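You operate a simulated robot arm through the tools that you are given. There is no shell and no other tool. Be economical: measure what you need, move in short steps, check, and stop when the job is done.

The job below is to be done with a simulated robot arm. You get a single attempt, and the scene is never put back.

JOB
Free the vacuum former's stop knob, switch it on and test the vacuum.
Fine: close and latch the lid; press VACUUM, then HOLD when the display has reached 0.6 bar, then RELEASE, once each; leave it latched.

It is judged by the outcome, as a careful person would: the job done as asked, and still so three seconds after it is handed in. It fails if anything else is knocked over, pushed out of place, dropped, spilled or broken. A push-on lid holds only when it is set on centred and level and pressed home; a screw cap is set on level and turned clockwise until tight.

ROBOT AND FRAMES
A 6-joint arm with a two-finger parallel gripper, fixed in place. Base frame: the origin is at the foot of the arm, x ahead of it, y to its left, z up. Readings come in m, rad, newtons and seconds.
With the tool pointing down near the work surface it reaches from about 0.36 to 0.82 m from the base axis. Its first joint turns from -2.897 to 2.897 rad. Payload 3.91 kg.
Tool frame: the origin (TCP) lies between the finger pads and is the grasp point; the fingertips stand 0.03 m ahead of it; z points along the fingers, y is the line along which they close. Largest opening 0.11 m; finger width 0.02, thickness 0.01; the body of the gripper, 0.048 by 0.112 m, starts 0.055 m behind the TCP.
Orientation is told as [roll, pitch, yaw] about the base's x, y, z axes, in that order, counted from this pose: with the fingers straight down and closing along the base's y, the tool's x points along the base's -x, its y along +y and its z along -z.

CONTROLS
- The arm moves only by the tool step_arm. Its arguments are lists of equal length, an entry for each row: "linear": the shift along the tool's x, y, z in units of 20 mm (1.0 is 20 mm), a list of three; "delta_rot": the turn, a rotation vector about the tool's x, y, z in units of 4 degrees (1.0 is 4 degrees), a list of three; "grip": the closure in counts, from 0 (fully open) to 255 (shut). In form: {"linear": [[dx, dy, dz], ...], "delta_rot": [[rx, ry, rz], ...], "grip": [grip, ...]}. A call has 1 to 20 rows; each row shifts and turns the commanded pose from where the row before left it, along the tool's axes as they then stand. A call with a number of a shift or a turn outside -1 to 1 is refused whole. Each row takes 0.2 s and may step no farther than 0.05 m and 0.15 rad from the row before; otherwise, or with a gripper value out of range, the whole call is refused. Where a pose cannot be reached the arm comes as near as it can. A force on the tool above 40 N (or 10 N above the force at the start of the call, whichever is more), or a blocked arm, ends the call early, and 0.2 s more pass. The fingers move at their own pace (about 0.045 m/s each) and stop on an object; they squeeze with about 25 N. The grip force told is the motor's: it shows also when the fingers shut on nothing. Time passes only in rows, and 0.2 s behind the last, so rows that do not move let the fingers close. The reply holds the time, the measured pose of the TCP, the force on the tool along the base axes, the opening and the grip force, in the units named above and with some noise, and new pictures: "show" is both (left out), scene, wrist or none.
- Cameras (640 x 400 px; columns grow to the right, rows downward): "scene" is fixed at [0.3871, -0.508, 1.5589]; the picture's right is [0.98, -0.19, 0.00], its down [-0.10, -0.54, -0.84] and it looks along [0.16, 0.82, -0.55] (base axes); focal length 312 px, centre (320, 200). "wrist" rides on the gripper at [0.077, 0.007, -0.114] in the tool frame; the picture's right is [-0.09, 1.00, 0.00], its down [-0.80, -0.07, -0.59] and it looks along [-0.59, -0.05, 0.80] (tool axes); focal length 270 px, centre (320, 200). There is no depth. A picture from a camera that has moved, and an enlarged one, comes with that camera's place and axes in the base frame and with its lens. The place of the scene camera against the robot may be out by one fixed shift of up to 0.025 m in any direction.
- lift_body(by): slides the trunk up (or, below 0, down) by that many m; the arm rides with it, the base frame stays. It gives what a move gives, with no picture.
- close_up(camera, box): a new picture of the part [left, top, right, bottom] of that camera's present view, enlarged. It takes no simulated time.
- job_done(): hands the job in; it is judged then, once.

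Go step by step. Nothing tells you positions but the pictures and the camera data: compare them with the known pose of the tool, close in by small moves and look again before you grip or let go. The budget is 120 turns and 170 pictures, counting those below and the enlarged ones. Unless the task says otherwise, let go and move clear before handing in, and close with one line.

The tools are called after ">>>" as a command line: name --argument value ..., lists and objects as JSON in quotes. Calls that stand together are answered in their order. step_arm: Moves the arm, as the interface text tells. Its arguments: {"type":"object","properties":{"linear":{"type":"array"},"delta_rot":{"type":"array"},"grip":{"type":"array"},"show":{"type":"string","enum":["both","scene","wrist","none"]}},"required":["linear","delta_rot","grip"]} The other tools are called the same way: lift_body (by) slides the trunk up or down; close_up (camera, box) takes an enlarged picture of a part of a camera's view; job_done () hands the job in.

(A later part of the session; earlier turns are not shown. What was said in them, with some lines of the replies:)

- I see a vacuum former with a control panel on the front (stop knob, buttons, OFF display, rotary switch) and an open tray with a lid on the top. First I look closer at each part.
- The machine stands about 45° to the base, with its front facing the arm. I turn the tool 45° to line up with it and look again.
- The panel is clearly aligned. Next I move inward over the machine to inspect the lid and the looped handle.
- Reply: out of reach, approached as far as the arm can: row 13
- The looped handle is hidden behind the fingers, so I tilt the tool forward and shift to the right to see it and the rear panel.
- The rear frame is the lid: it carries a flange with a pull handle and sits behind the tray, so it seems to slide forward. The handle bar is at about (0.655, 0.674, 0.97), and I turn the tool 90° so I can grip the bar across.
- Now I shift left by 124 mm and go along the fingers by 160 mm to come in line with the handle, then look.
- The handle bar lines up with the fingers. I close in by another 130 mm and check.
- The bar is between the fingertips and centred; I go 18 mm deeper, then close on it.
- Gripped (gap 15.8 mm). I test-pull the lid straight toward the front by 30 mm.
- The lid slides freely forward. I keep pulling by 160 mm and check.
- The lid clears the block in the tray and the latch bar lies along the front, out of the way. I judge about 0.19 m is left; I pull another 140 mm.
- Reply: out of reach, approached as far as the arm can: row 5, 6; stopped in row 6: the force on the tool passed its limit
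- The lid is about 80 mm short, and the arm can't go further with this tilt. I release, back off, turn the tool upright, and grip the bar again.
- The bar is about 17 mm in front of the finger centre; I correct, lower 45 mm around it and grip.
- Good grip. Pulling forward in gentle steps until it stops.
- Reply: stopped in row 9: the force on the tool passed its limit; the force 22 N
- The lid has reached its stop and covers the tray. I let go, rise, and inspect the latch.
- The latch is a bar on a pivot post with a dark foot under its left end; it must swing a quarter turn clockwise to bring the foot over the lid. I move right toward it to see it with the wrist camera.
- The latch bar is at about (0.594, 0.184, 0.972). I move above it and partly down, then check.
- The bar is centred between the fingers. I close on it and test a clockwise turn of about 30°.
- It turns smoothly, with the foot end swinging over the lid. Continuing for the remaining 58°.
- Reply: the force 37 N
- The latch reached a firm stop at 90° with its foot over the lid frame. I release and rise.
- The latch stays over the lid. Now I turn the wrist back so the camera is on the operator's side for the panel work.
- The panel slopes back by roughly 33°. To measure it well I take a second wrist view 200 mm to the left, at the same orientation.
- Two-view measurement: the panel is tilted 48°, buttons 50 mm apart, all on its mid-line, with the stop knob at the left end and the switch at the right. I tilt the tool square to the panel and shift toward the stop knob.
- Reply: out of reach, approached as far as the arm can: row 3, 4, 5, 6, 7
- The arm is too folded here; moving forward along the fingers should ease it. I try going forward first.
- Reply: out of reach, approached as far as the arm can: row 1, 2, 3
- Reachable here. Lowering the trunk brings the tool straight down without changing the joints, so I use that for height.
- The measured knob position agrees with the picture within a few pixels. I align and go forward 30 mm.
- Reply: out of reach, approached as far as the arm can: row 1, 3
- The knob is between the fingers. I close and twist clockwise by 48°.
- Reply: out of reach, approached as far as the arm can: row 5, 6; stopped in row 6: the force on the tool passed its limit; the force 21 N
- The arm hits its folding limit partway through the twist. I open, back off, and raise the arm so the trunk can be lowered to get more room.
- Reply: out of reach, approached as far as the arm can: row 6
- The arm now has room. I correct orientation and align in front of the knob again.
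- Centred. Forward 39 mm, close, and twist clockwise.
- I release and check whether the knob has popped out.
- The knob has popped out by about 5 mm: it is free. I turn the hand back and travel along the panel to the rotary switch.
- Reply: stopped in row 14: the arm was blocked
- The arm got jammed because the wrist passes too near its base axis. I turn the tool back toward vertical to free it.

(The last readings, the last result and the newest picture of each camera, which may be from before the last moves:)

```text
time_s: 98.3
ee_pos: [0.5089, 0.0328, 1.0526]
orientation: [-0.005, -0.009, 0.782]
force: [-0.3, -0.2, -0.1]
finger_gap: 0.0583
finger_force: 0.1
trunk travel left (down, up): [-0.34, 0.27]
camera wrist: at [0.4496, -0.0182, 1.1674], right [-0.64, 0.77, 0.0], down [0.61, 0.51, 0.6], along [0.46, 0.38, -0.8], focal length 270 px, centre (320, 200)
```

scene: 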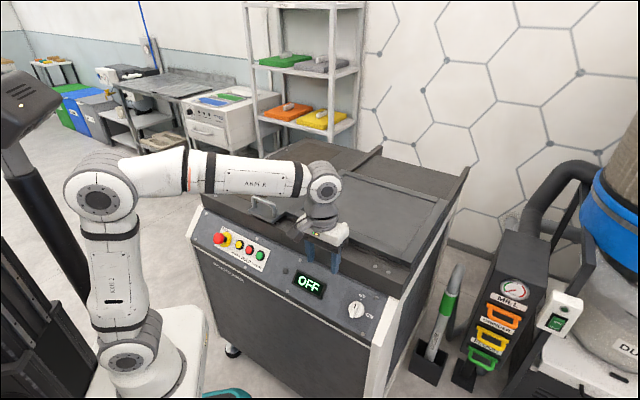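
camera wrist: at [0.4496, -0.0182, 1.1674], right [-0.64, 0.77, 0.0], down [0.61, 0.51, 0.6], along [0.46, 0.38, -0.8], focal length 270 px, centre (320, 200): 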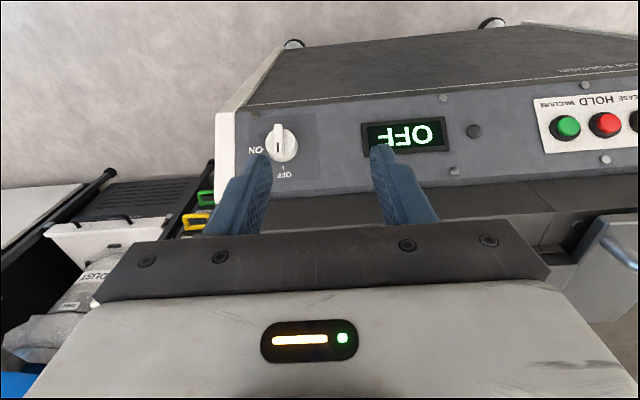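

Now at the switch side, I tilt the tool square to the panel and come in front of the switch.

>>> step_arm --linear '[[0, -0.4, 0], [0, -0.4, 0], [0, -0.4, 0], [0, -0.4, 0], [0, -0.4, 0], [0, -0.4, 0], [0, -0.4, 0], [0, -0.4, 0], [0, 0, 0], [0, 0, 0], [0, 0, 0], [0, 0, 0]]' --delta_rot '[[0, -1, 0], [0, -1, 0], [0, -1, 0], [0, -1, 0], [0, -1, 0], [0, -1, 0], [0, -1, 0], [0, -1, 0], [0, -1, 0], [0, -1, 0], [0, -1, 0], [0, -0.88, 0]]' --grip '[120, 120, 120, 120, 120, 120, 120, 120, 120, 120, 120, 120]' --show "none"

>>> step_arm --linear '[[1, 0, 0.8], [1, 0, 0.8], [1, 0, 0.8], [1, 0, 0.8], [1, 0, 0.8], [0.8, 0, 0.8]]' --delta_rot '[[0, 0, 0], [0, 0, 0], [0, 0, 0], [0, 0, 0], [0, 0, 0], [0, 0, 0]]' --grip '[120, 120, 120, 120, 120, 120]'

```text
time_s: 100.9
ee_pos: [0.5541, -0.0121, 1.0559]
orientation: [-0.008, -0.839, 0.787]
force: [-0.7, -0.1, -0.6]
finger_gap: 0.0579
finger_force: 0.0
trunk travel left (down, up): [-0.34, 0.27]
```

```text
time_s: 102.3
ee_pos: [0.5505, -0.0187, 0.9055]
orientation: [-0.011, -0.837, 0.787]
force: [0.2, 0.5, 0.2]
finger_gap: 0.0581
finger_force: 0.0
trunk travel left (down, up): [-0.34, 0.27]
camera wrist: at [0.4491, -0.1113, 0.9232], right [-0.66, 0.75, 0.06], down [0.11, 0.02, 0.99], along [0.74, 0.66, -0.1], focal length 270 px, centre (320, 200)
```

scene: 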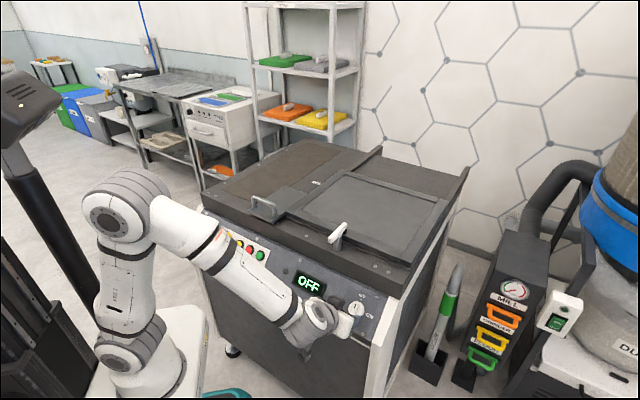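
wrist: 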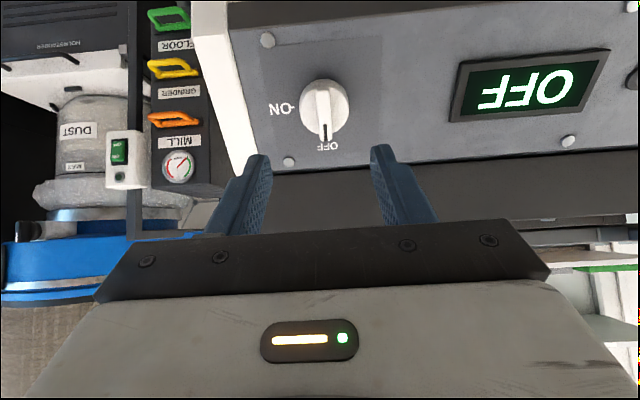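

>>> step_arm --linear '[[0.35, 0.25, 0.9], [0, 0, 0.9], [0, 0, 0.8]]' --delta_rot '[[0, 0, 0], [0, 0, 0], [0, 0, 0]]' --grip '[140, 140, 140]' --show "wrist"

>>> close_up --camera "wrist" --box '[220, 90, 420, 215]'

```text
time_s: 103.1
ee_pos: [0.57, 0.0093, 0.8635]
orientation: [-0.008, -0.838, 0.787]
force: [0.6, -0.7, -0.2]
finger_gap: 0.0496
finger_force: 0.0
trunk travel left (down, up): [-0.34, 0.27]
camera wrist: at [0.4693, -0.083, 0.8834], right [-0.66, 0.75, 0.06], down [0.11, 0.02, 0.99], along [0.74, 0.66, -0.1], focal length 270 px, centre (320, 200)
```

wrist: 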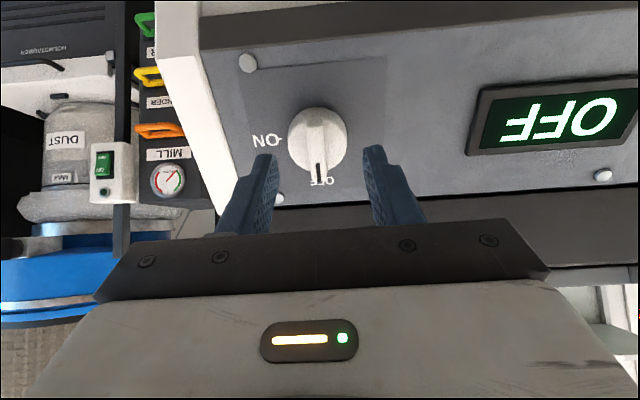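

```text
3.20 times, centred on (320, 152) of wrist
camera zoom: at [0.4693, -0.083, 0.8834], right [-0.66, 0.75, 0.06], down [0.11, 0.02, 0.99], along [0.74, 0.66, -0.1], focal length 865 px, centre (320, 352)
```

zoom: 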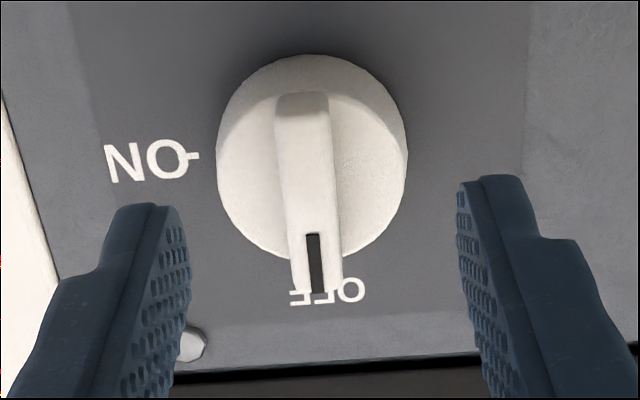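

>>> step_arm --linear '[[0, -0.1, 0.7], [0, 0, 0.7], [0, 0, 0], [0, 0, 0], [0, 0, 0], [0, 0, 0], [0, 0, 0]]' --delta_rot '[[0, 0, 0], [0, 0, 0], [0, 0, 0], [0, 0, 0], [0, 0, 0], [0, 0, 0], [0, 0, 0]]' --grip '[140, 140, 255, 255, 255, 255, 255]' --show "wrist"

```text
time_s: 104.7
ee_pos: [0.5878, 0.0218, 0.8445]
orientation: [-0.008, -0.837, 0.788]
force: [-1.3, 0.5, 0.2]
finger_gap: 0.0109
finger_force: 45.1
trunk travel left (down, up): [-0.34, 0.27]
camera wrist: at [0.4859, -0.0702, 0.8642], right [-0.66, 0.75, 0.06], down [0.11, 0.02, 0.99], along [0.74, 0.66, -0.1], focal length 270 px, centre (320, 200)
```

wrist: 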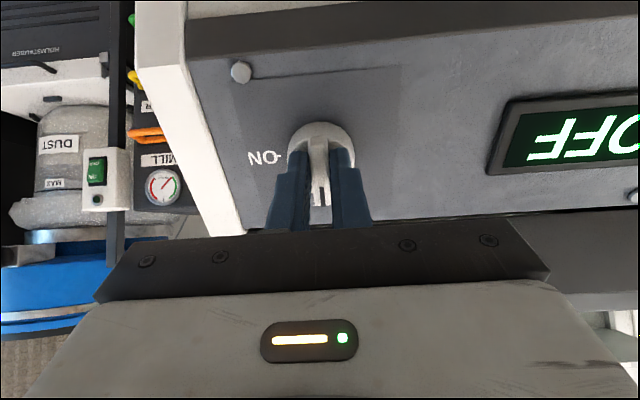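

The ridge is gripped. I turn it clockwise toward ON.

>>> step_arm --linear '[[0, 0, 0], [0, 0, 0], [0, 0, 0], [0, 0, 0], [0, 0, 0], [0, 0, 0], [0, 0, 0], [0, 0, 0], [0, 0, 0], [0, 0, 0], [0, 0, 0], [0, 0, 0], [0, 0, 0], [0, 0, 0], [0, 0, 0], [0, 0, 0], [0, 0, 0], [0, 0, 0], [0, 0, 0], [0, 0, 0]]' --delta_rot '[[0, 0, 1], [0, 0, 1], [0, 0, 1], [0, 0, 1], [0, 0, 1], [0, 0, 1], [0, 0, 1], [0, 0, 1], [0, 0, 1], [0, 0, 1], [0, 0, 1], [0, 0, 1], [0, 0, 1], [0, 0, 1], [0, 0, 1], [0, 0, 1], [0, 0, 1], [0, 0, 1], [0, 0, 1], [0, 0, 1]]' --grip '[255, 255, 255, 255, 255, 255, 255, 255, 255, 255, 255, 255, 255, 255, 255, 255, 255, 255, 255, 255]'

```text
time_s: 107.8
ee_pos: [0.586, 0.0261, 0.8482]
orientation: [0.76, -0.415, -0.382]
force: [-6.3, 7.9, 7.2]
finger_gap: 0.0109
finger_force: 44.7
trunk travel left (down, up): [-0.34, 0.27]
stopped in row 15: the force on the tool passed its limit (the readings are from after the stop); the commanded pose is now the measured one
camera wrist: at [0.4603, -0.0041, 0.8961], right [0.09, 0.74, 0.66], down [0.37, -0.64, 0.67], along [0.93, 0.18, -0.33], focal length 270 px, centre (320, 200)
```

scene: 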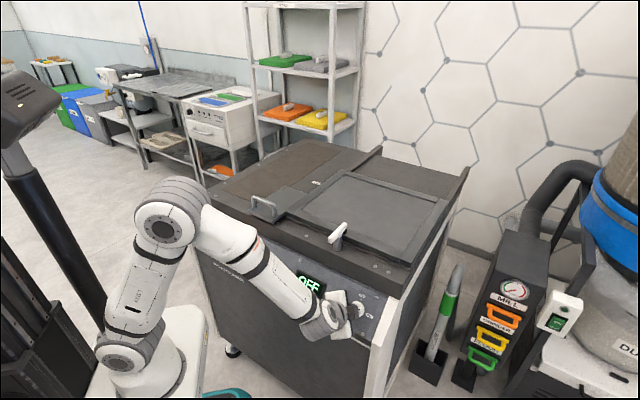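
wrist: 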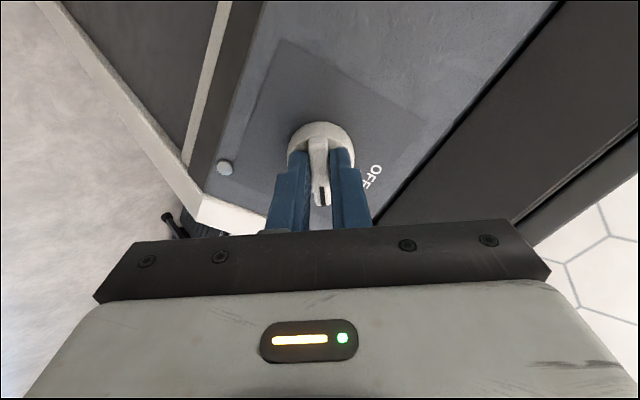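

It is turning; the stop was only a side load. I continue the remaining ~32°.

>>> step_arm --linear '[[0, 0, 0], [0, 0, 0], [0, 0, 0], [0, 0, 0], [0, 0, 0], [0, 0, 0], [0, 0, 0], [0, 0, 0]]' --delta_rot '[[0, 0, 1], [0, 0, 1], [0, 0, 1], [0, 0, 1], [0, 0, 1], [0, 0, 1], [0, 0, 1], [0, 0, 1]]' --grip '[255, 255, 255, 255, 255, 255, 255, 255]'

```text
time_s: 109.4
ee_pos: [0.5866, 0.0278, 0.8483]
orientation: [0.848, -0.085, -0.706]
force: [-5.0, 9.2, 7.9]
finger_gap: 0.0112
finger_force: 45.1
trunk travel left (down, up): [-0.34, 0.27]
stopped in row 7: the force on the tool passed its limit (the readings are from after the stop); the commanded pose is now the measured one
camera wrist: at [0.4703, 0.0187, 0.9225], right [0.45, 0.49, 0.75], down [0.27, -0.87, 0.41], along [0.85, 0.02, -0.52], focal length 270 px, centre (320, 200)
```

scene: 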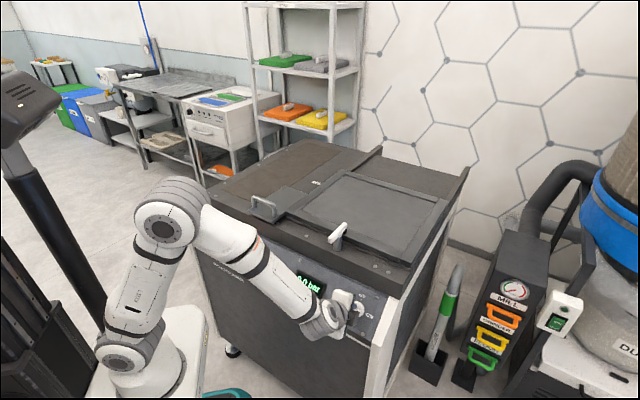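
wrist: 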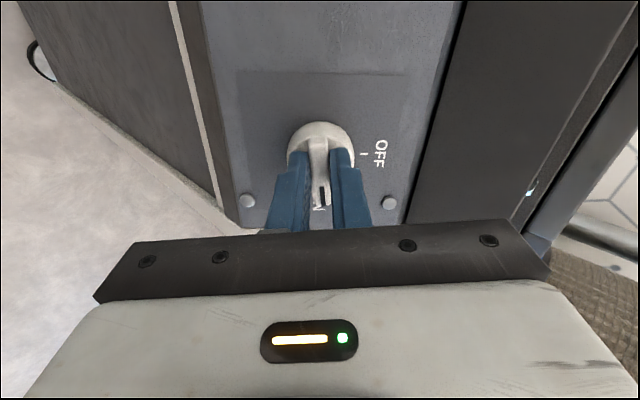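

The display now shows "0.0 bar": switched on. I release and back away.

>>> step_arm --linear '[[0, 0, 0], [0, 0, 0], [0, 0, -1], [0, 0, -1], [0, 0, -1], [0, 0, -1]]' --delta_rot '[[0, 0, 0], [0, 0, 0], [0, 0, 0], [0, 0, 0], [0, 0, 0], [0, 0, 0]]' --grip '[140, 140, 140, 140, 140, 140]' --show "wrist"

>>> close_up --camera "scene" --box '[280, 250, 400, 325]'

```text
time_s: 110.8
ee_pos: [0.5449, -0.0176, 0.9012]
orientation: [0.842, -0.084, -0.708]
force: [-0.5, -1.3, -0.3]
finger_gap: 0.0496
finger_force: 0.0
trunk travel left (down, up): [-0.34, 0.27]
camera wrist: at [0.4285, -0.0255, 0.9753], right [0.45, 0.49, 0.75], down [0.26, -0.87, 0.41], along [0.85, 0.01, -0.52], focal length 270 px, centre (320, 200)
```

wrist: 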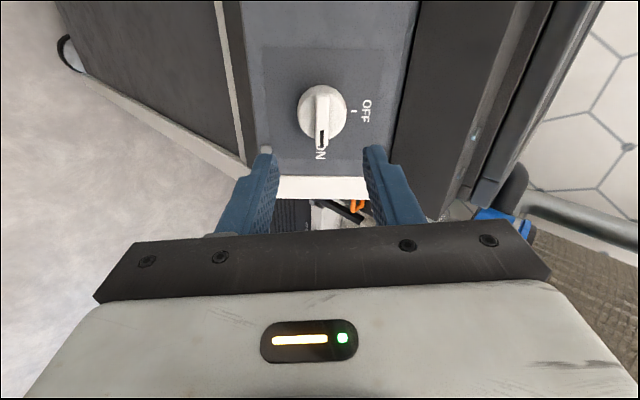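

```text
5.33 times, centred on (340, 288) of scene
camera zoom: at [0.3871, -0.508, 1.5589], right [0.98, -0.19, 0.0], down [-0.1, -0.54, -0.84], along [0.16, 0.82, -0.55], focal length 1665 px, centre (213, -267)
```

zoom: 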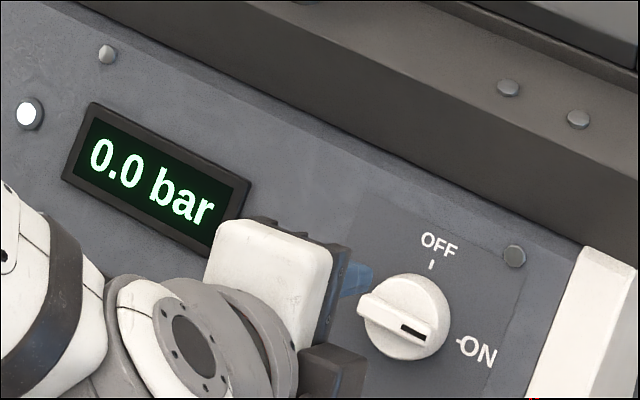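

The switch points to ON and the lamp is lit. Now I turn the hand back and reduce the tilt before going to the buttons.

>>> step_arm --linear '[[0, 0, -0.5], [0, 0, 0], [0, 0, 0], [0, 0, 0], [0, 0, 0], [0, 0, 0], [0, 0, 0], [0, 0, 0], [0, 0, 0], [0, 0, 0], [0, 0, 0], [0, 0, 0], [0, 0, 0], [0, 0, 0], [0, 0, 0], [0, 0, 0], [0, 0, 0], [0, 0, 0], [0, 0, 0], [0, 0, 0]]' --delta_rot '[[0, 0, -1], [0, 0, -1], [0, 0, -1], [0, 0, -1], [0, 0, -1], [0, 0, -1], [0, 0, -1], [0, 0, -1], [0, 0, -1], [0, 0, -1], [0, 0, -1], [0, 0, -1], [0, 0, -1], [0, 0, -1], [0, 0, -1], [0, 0, -1], [0, 0, -1], [0, 0, -1], [0, 0, -1], [0, 0, -1]]' --grip '[255, 255, 255, 255, 255, 255, 255, 255, 255, 255, 255, 255, 255, 255, 255, 255, 255, 255, 255, 255]' --show "none"

>>> step_arm --linear '[[0, 0, 0], [0, 0, 0], [0, 0, 0], [0, 0, 0], [0, 0, 0], [0, 0, 0], [0, 0, 0]]' --delta_rot '[[0, 0, -0.8], [0, 1, 0], [0, 1, 0], [0, 1, 0], [0, 1, 0], [0, 1, 0], [0, 1, 0]]' --grip '[255, 255, 255, 255, 255, 255, 255]' --show "none"

```text
time_s: 115.0
ee_pos: [0.5399, -0.022, 0.9074]
orientation: [0.07, -0.844, 0.696]
force: [0.1, 0.5, -0.2]
finger_gap: 0.0
finger_force: 24.4
trunk travel left (down, up): [-0.34, 0.27]
```

```text
time_s: 116.6
ee_pos: [0.5409, -0.0226, 0.9082]
orientation: [0.005, -0.428, 0.781]
force: [-0.2, -0.4, 0.7]
finger_gap: 0.0002
finger_force: 24.3
trunk travel left (down, up): [-0.34, 0.27]
```

>>> step_arm --linear '[[0, 1, 0], [0, 1, 0], [0, 1, 0], [0, 1, 0], [0, 1, 0], [0, 1, 0], [0, 1, 0], [0, 1, 0], [0, 1, 0], [0, 1, 0], [0, 1, 0], [0, 1, 0], [0, 1, 0], [0, 1, 0], [0, 1, 0], [0, 1, 0], [0, 1, 0], [0, 1, 0], [0, 0.78, 0]]' --delta_rot '[[0, 0, 0], [0, 0, 0], [0, 0, 0], [0, 0, 0], [0, 0, 0], [0, 0, 0], [0, 0, 0], [0, 0, 0], [0, 0, 0], [0, 0, 0], [0, 0, 0], [0, 0, 0], [0, 0, 0], [0, 0, 0], [0, 0, 0], [0, 0, 0], [0, 0, 0], [0, 0, 0], [0, 0, 0]]' --grip '[255, 255, 255, 255, 255, 255, 255, 255, 255, 255, 255, 255, 255, 255, 255, 255, 255, 255, 255]'

```text
time_s: 120.6
ee_pos: [0.2759, 0.2432, 0.9086]
orientation: [0.005, -0.428, 0.781]
force: [-1.1, 0.7, 0.3]
finger_gap: 0.0
finger_force: 24.1
trunk travel left (down, up): [-0.34, 0.27]
camera wrist: at [0.187, 0.1644, 0.9817], right [-0.65, 0.76, 0.04], down [0.4, 0.29, 0.87], along [0.65, 0.58, -0.49], focal length 270 px, centre (320, 200)
```

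scene: 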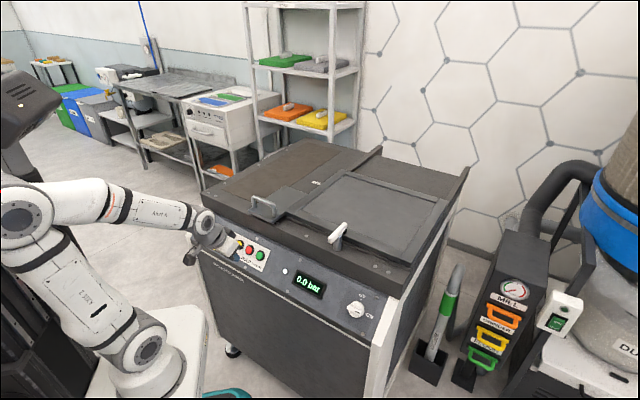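
wrist: 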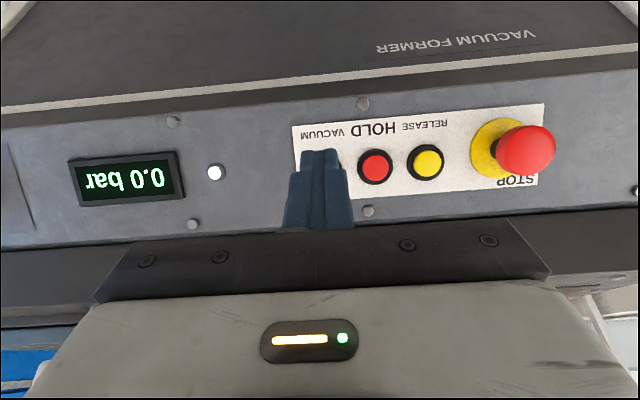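

The finger is in line with VACUUM and my model matches the picture to 2 pixels; the display is also visible in the wrist view. I move to 30 mm off the button.

>>> step_arm --linear '[[-0.55, 0, 0.97], [-0.55, 0, 0.97], [-0.55, 0, 0.97]]' --delta_rot '[[0, 0, 0], [0, 0, 0], [0, 0, 0]]' --grip '[255, 255, 255]' --show "wrist"

>>> close_up --camera "scene" --box '[200, 210, 300, 272]'

```text
time_s: 121.4
ee_pos: [0.3118, 0.2829, 0.8694]
orientation: [0.004, -0.427, 0.779]
force: [1.2, -0.1, -0.5]
finger_gap: 0.0
finger_force: 24.6
trunk travel left (down, up): [-0.34, 0.27]
camera wrist: at [0.2242, 0.2035, 0.9415], right [-0.65, 0.76, 0.04], down [0.4, 0.29, 0.87], along [0.65, 0.58, -0.49], focal length 270 px, centre (320, 200)
```

wrist: 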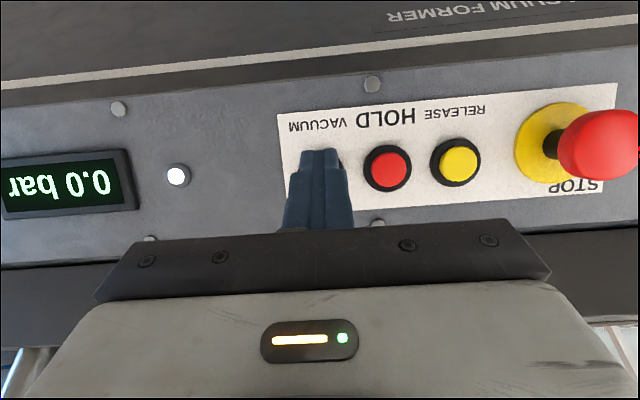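

```text
6.40 times, centred on (250, 241) of scene
camera zoom: at [0.3871, -0.508, 1.5589], right [0.98, -0.19, 0.0], down [-0.1, -0.54, -0.84], along [0.16, 0.82, -0.55], focal length 1998 px, centre (768, -62)
```

zoom: 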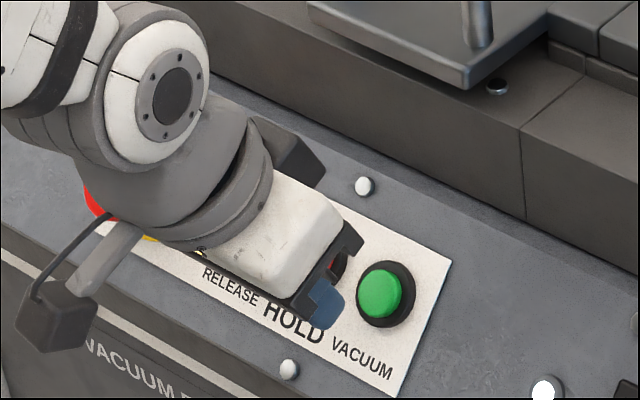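

>>> step_arm --linear '[[-0.2, -0.12, 0.46], [-0.2, 0, 0.46], [-0.16, 0, 0.37]]' --delta_rot '[[0, 0, 0], [0, 0, 0], [0, 0, 0]]' --grip '[255, 255, 255]' --show "none"

>>> close_up --camera "scene" --box '[200, 210, 340, 297]'

```text
time_s: 122.2
ee_pos: [0.3268, 0.2955, 0.8507]
orientation: [0.004, -0.426, 0.781]
force: [0.6, -0.2, -0.2]
finger_gap: 0.0002
finger_force: 25.3
trunk travel left (down, up): [-0.34, 0.27]
```

```text
4.57 times, centred on (270, 254) of scene
camera zoom: at [0.3871, -0.508, 1.5589], right [0.98, -0.19, 0.0], down [-0.1, -0.54, -0.84], along [0.16, 0.82, -0.55], focal length 1427 px, centre (549, -45)
```

zoom: 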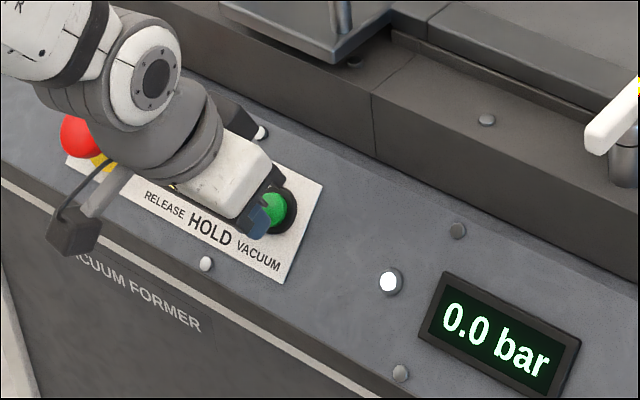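

Almost in contact. I press on in 3 mm steps.

>>> step_arm --linear '[[-0.06, 0, 0.1375], [-0.06, 0, 0.1375]]' --delta_rot '[[0, 0, 0], [0, 0, 0]]' --grip '[255, 255]' --show "none"

>>> close_up --camera "scene" --box '[200, 210, 340, 297]'

```text
time_s: 122.8
ee_pos: [0.3308, 0.2974, 0.848]
orientation: [0.005, -0.428, 0.78]
force: [-0.9, -2.8, 1.0]
finger_gap: 0.0
finger_force: 25.5
trunk travel left (down, up): [-0.34, 0.27]
```

```text
4.57 times, centred on (270, 254) of scene
camera zoom: at [0.3871, -0.508, 1.5589], right [0.98, -0.19, 0.0], down [-0.1, -0.54, -0.84], along [0.16, 0.82, -0.55], focal length 1427 px, centre (549, -45)
```

zoom: 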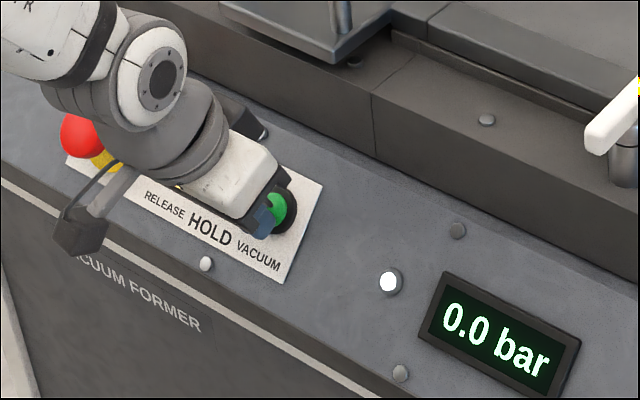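

Contact begins. Two more small steps.

>>> step_arm --linear '[[-0.06, 0, 0.1375], [-0.06, 0, 0.1375]]' --delta_rot '[[0, 0, 0], [0, 0, 0]]' --grip '[255, 255]' --show "none"

>>> close_up --camera "scene" --box '[200, 210, 340, 297]'

```text
time_s: 123.4
ee_pos: [0.3325, 0.2997, 0.8464]
orientation: [0.006, -0.429, 0.782]
force: [-13.2, -9.7, 17.2]
finger_gap: 0.0001
finger_force: 24.6
trunk travel left (down, up): [-0.34, 0.27]
```

```text
4.57 times, centred on (270, 254) of scene
camera zoom: at [0.3871, -0.508, 1.5589], right [0.98, -0.19, 0.0], down [-0.1, -0.54, -0.84], along [0.16, 0.82, -0.55], focal length 1427 px, centre (549, -45)
```

zoom: 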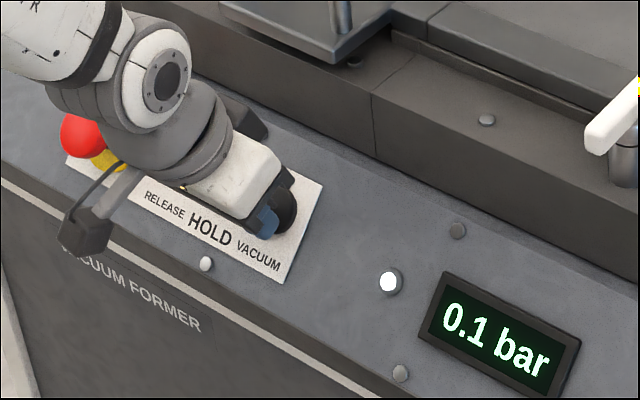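

VACUUM is working (0.1 bar). I lift off, shift 50 mm to HOLD, and hover just above it.

>>> step_arm --linear '[[0.36, 0, -0.825], [0, 0.82, 0], [0, 0.82, 0], [0, 0.82, 0], [-0.18, 0, 0.41]]' --delta_rot '[[0, 0, 0], [0, 0, 0], [0, 0, 0], [0, 0, 0], [0, 0, 0]]' --grip '[255, 255, 255, 255, 255]' --show "wrist"

>>> close_up --camera "scene" --box '[200, 210, 340, 297]'

```text
time_s: 124.6
ee_pos: [0.2963, 0.3317, 0.8494]
orientation: [0.005, -0.428, 0.78]
force: [0.8, 0.0, -0.2]
finger_gap: 0.0
finger_force: 25.4
trunk travel left (down, up): [-0.34, 0.27]
camera wrist: at [0.2082, 0.2516, 0.9216], right [-0.65, 0.76, 0.04], down [0.4, 0.29, 0.87], along [0.65, 0.58, -0.49], focal length 270 px, centre (320, 200)
```

wrist: 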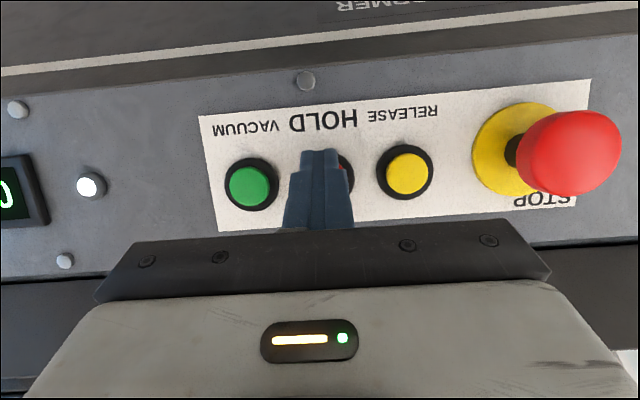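

```text
4.57 times, centred on (270, 254) of scene
camera zoom: at [0.3871, -0.508, 1.5589], right [0.98, -0.19, 0.0], down [-0.1, -0.54, -0.84], along [0.16, 0.82, -0.55], focal length 1427 px, centre (549, -45)
```

zoom: 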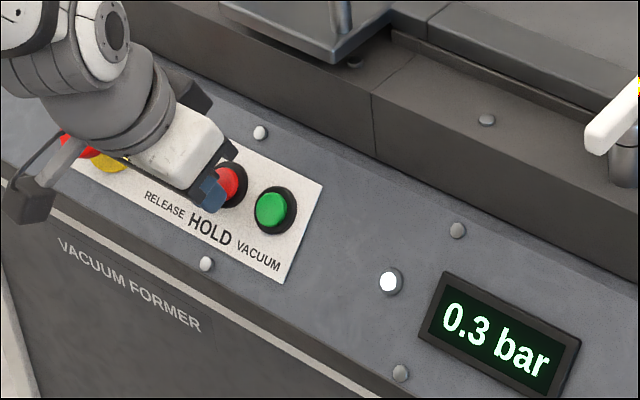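

0.3 bar and rising about 0.18 bar/s. I wait a bit.

>>> step_arm --linear '[[0, 0.06, 0], [0, 0, 0], [0, 0, 0], [0, 0, 0], [0, 0, 0]]' --delta_rot '[[0, 0, 0], [0, 0, 0], [0, 0, 0], [0, 0, 0], [0, 0, 0]]' --grip '[255, 255, 255, 255, 255]' --show "none"

>>> close_up --camera "scene" --box '[200, 210, 340, 297]'

```text
time_s: 125.8
ee_pos: [0.2954, 0.3317, 0.8506]
orientation: [0.007, -0.428, 0.782]
force: [0.4, -0.7, 1.7]
finger_gap: 0.0
finger_force: 25.1
trunk travel left (down, up): [-0.34, 0.27]
```

```text
4.57 times, centred on (270, 254) of scene
camera zoom: at [0.3871, -0.508, 1.5589], right [0.98, -0.19, 0.0], down [-0.1, -0.54, -0.84], along [0.16, 0.82, -0.55], focal length 1427 px, centre (549, -45)
```

zoom: 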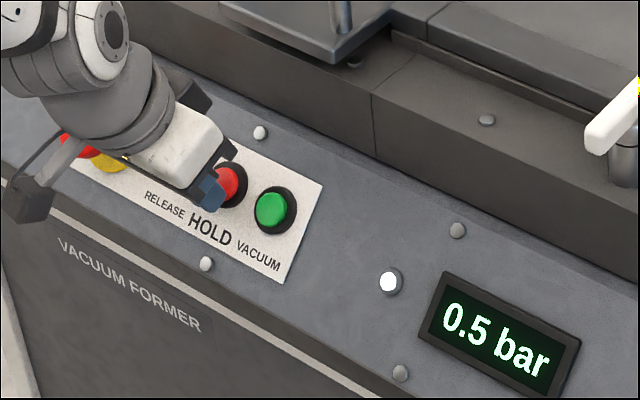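

>>> step_arm --linear '[[0, 0, 0], [0, 0, 0]]' --delta_rot '[[0, 0, 0], [0, 0, 0]]' --grip '[255, 255]' --show "none"

>>> close_up --camera "scene" --box '[200, 210, 340, 297]'

```text
time_s: 126.4
ee_pos: [0.2955, 0.3319, 0.8494]
orientation: [0.006, -0.428, 0.782]
force: [0.6, 0.2, 0.0]
finger_gap: 0.0003
finger_force: 24.7
trunk travel left (down, up): [-0.34, 0.27]
```

```text
4.57 times, centred on (270, 254) of scene
camera zoom: at [0.3871, -0.508, 1.5589], right [0.98, -0.19, 0.0], down [-0.1, -0.54, -0.84], along [0.16, 0.82, -0.55], focal length 1427 px, centre (549, -45)
```

zoom: 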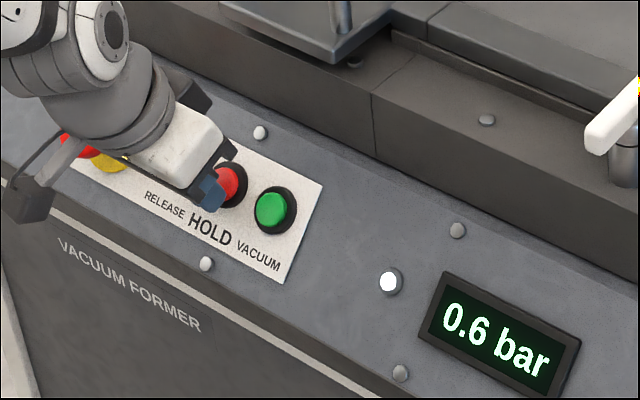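

0.6 bar reached: press HOLD now.

>>> step_arm --linear '[[-0.2, 0, 0.45]]' --delta_rot '[[0, 0, 0]]' --grip '[255]' --show "none"

>>> close_up --camera "scene" --box '[200, 210, 340, 297]'

```text
time_s: 126.8
ee_pos: [0.2995, 0.3352, 0.8447]
orientation: [0.006, -0.43, 0.78]
force: [-12.2, -13.1, 14.2]
finger_gap: 0.0
finger_force: 24.7
trunk travel left (down, up): [-0.34, 0.27]
```

```text
4.57 times, centred on (270, 254) of scene
camera zoom: at [0.3871, -0.508, 1.5589], right [0.98, -0.19, 0.0], down [-0.1, -0.54, -0.84], along [0.16, 0.82, -0.55], focal length 1427 px, centre (549, -45)
```

zoom: 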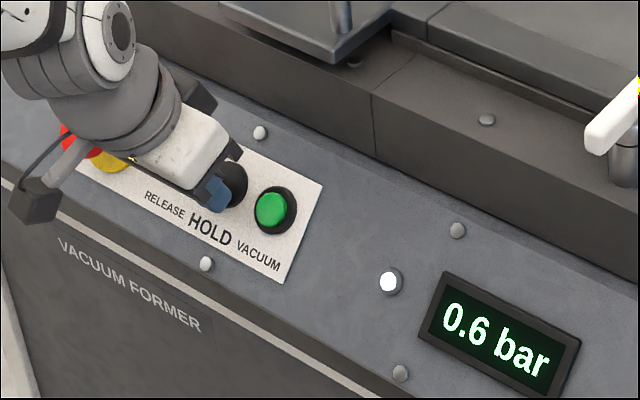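

HOLD is pressed with force similar to before. I lift off, shift to RELEASE, and check that the display holds.

>>> step_arm --linear '[[0.38, 0, -0.87], [0, 0.83, 0], [0, 0.83, 0], [0, 0.83, 0], [-0.18, 0, 0.41]]' --delta_rot '[[0, 0, 0], [0, 0, 0], [0, 0, 0], [0, 0, 0], [0, 0, 0]]' --grip '[255, 255, 255, 255, 255]' --show "wrist"

>>> close_up --camera "scene" --box '[200, 210, 340, 297]'

```text
time_s: 128.0
ee_pos: [0.2579, 0.3679, 0.8484]
orientation: [0.005, -0.428, 0.781]
force: [-0.5, -0.4, -0.5]
finger_gap: 0.0001
finger_force: 25.1
trunk travel left (down, up): [-0.34, 0.27]
camera wrist: at [0.1718, 0.2881, 0.9214], right [-0.65, 0.76, 0.04], down [0.39, 0.29, 0.87], along [0.65, 0.58, -0.49], focal length 270 px, centre (320, 200)
```

wrist: 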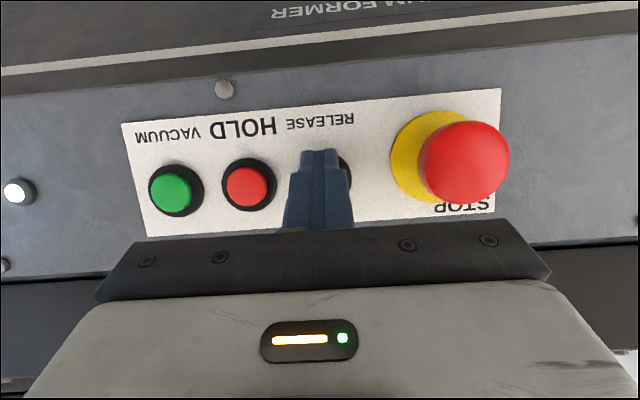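

```text
4.57 times, centred on (270, 254) of scene
camera zoom: at [0.3871, -0.508, 1.5589], right [0.98, -0.19, 0.0], down [-0.1, -0.54, -0.84], along [0.16, 0.82, -0.55], focal length 1427 px, centre (549, -45)
```

zoom: 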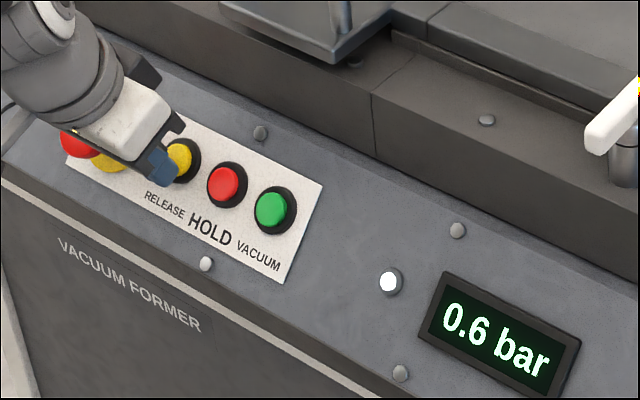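

It holds at 0.6 bar. Gripper body clears the stop knob by about 3 cm, so I press RELEASE.

>>> step_arm --linear '[[-0.2, 0, 0.45]]' --delta_rot '[[0, 0, 0]]' --grip '[255]' --show "none"

>>> close_up --camera "scene" --box '[200, 210, 340, 297]'

```text
time_s: 128.4
ee_pos: [0.2636, 0.3721, 0.8447]
orientation: [0.004, -0.43, 0.781]
force: [-14.6, -14.0, 17.4]
finger_gap: 0.0002
finger_force: 24.9
trunk travel left (down, up): [-0.34, 0.27]
```

```text
4.57 times, centred on (270, 254) of scene
camera zoom: at [0.3871, -0.508, 1.5589], right [0.98, -0.19, 0.0], down [-0.1, -0.54, -0.84], along [0.16, 0.82, -0.55], focal length 1427 px, centre (549, -45)
```

zoom: 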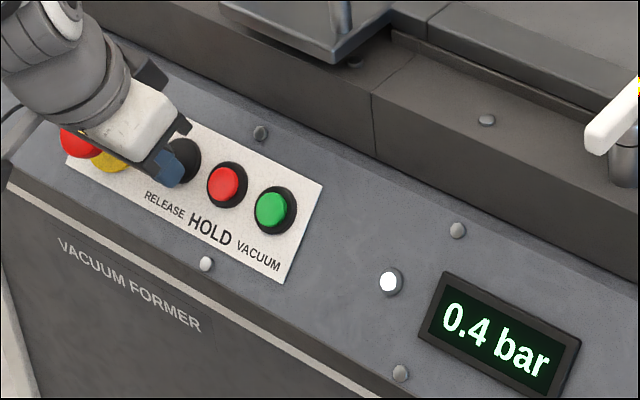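

The vacuum is releasing (0.4 bar). I retreat along the panel normal, then up and clear.

>>> step_arm --linear '[[0.38, 0, -0.87], [0.38, 0, -0.9], [0.1, 0, -1], [0, 0, -1], [0, 0, -1], [0, 0, -1], [0, 0, -1]]' --delta_rot '[[0, 0, 0], [0, 0, 0], [0, 0, 0], [0, 0, 0], [0, 0, 0], [0, 0, 0], [0, 0, 0]]' --grip '[255, 255, 255, 255, 255, 255, 255]' --show "scene"

>>> close_up --camera "scene" --box '[190, 180, 390, 305]'

```text
time_s: 130.0
ee_pos: [0.215, 0.3228, 0.9598]
orientation: [0.005, -0.428, 0.781]
force: [0.4, 0.0, -0.4]
finger_gap: 0.0
finger_force: 25.2
trunk travel left (down, up): [-0.34, 0.27]
```

scene: 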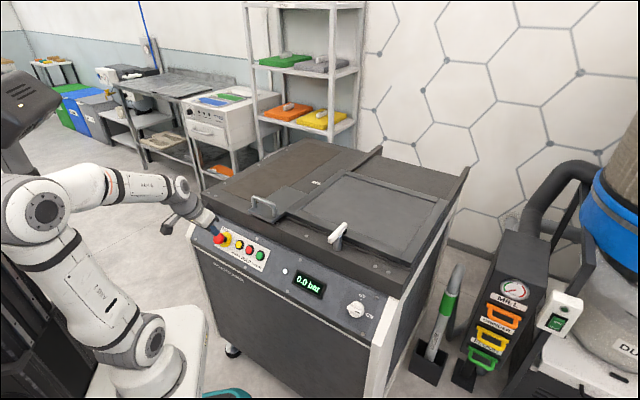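

```text
3.20 times, centred on (290, 242) of scene
camera zoom: at [0.3871, -0.508, 1.5589], right [0.98, -0.19, 0.0], down [-0.1, -0.54, -0.84], along [0.16, 0.82, -0.55], focal length 999 px, centre (416, 64)
```

zoom: 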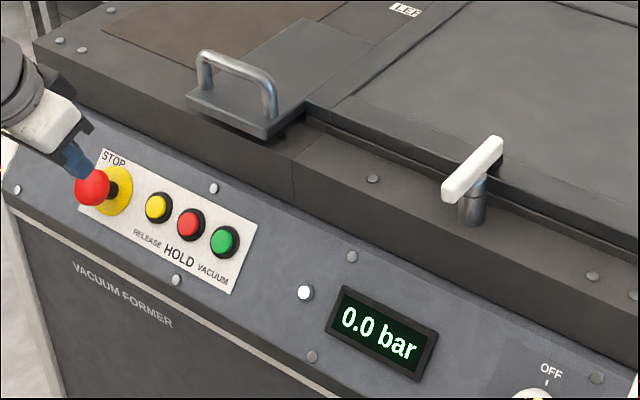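

The display is back at 0.0 bar, the power lamp is lit, the stop knob is out, the lid is shut and latched, and the arm is clear. I hand the job in.

>>> job_done

```text
The job is handed in.
```

The stop knob is freed, the machine is switched on, and the lid is closed and latched. VACUUM, HOLD at 0.6 bar and RELEASE were pressed once each; the lid is still latched.
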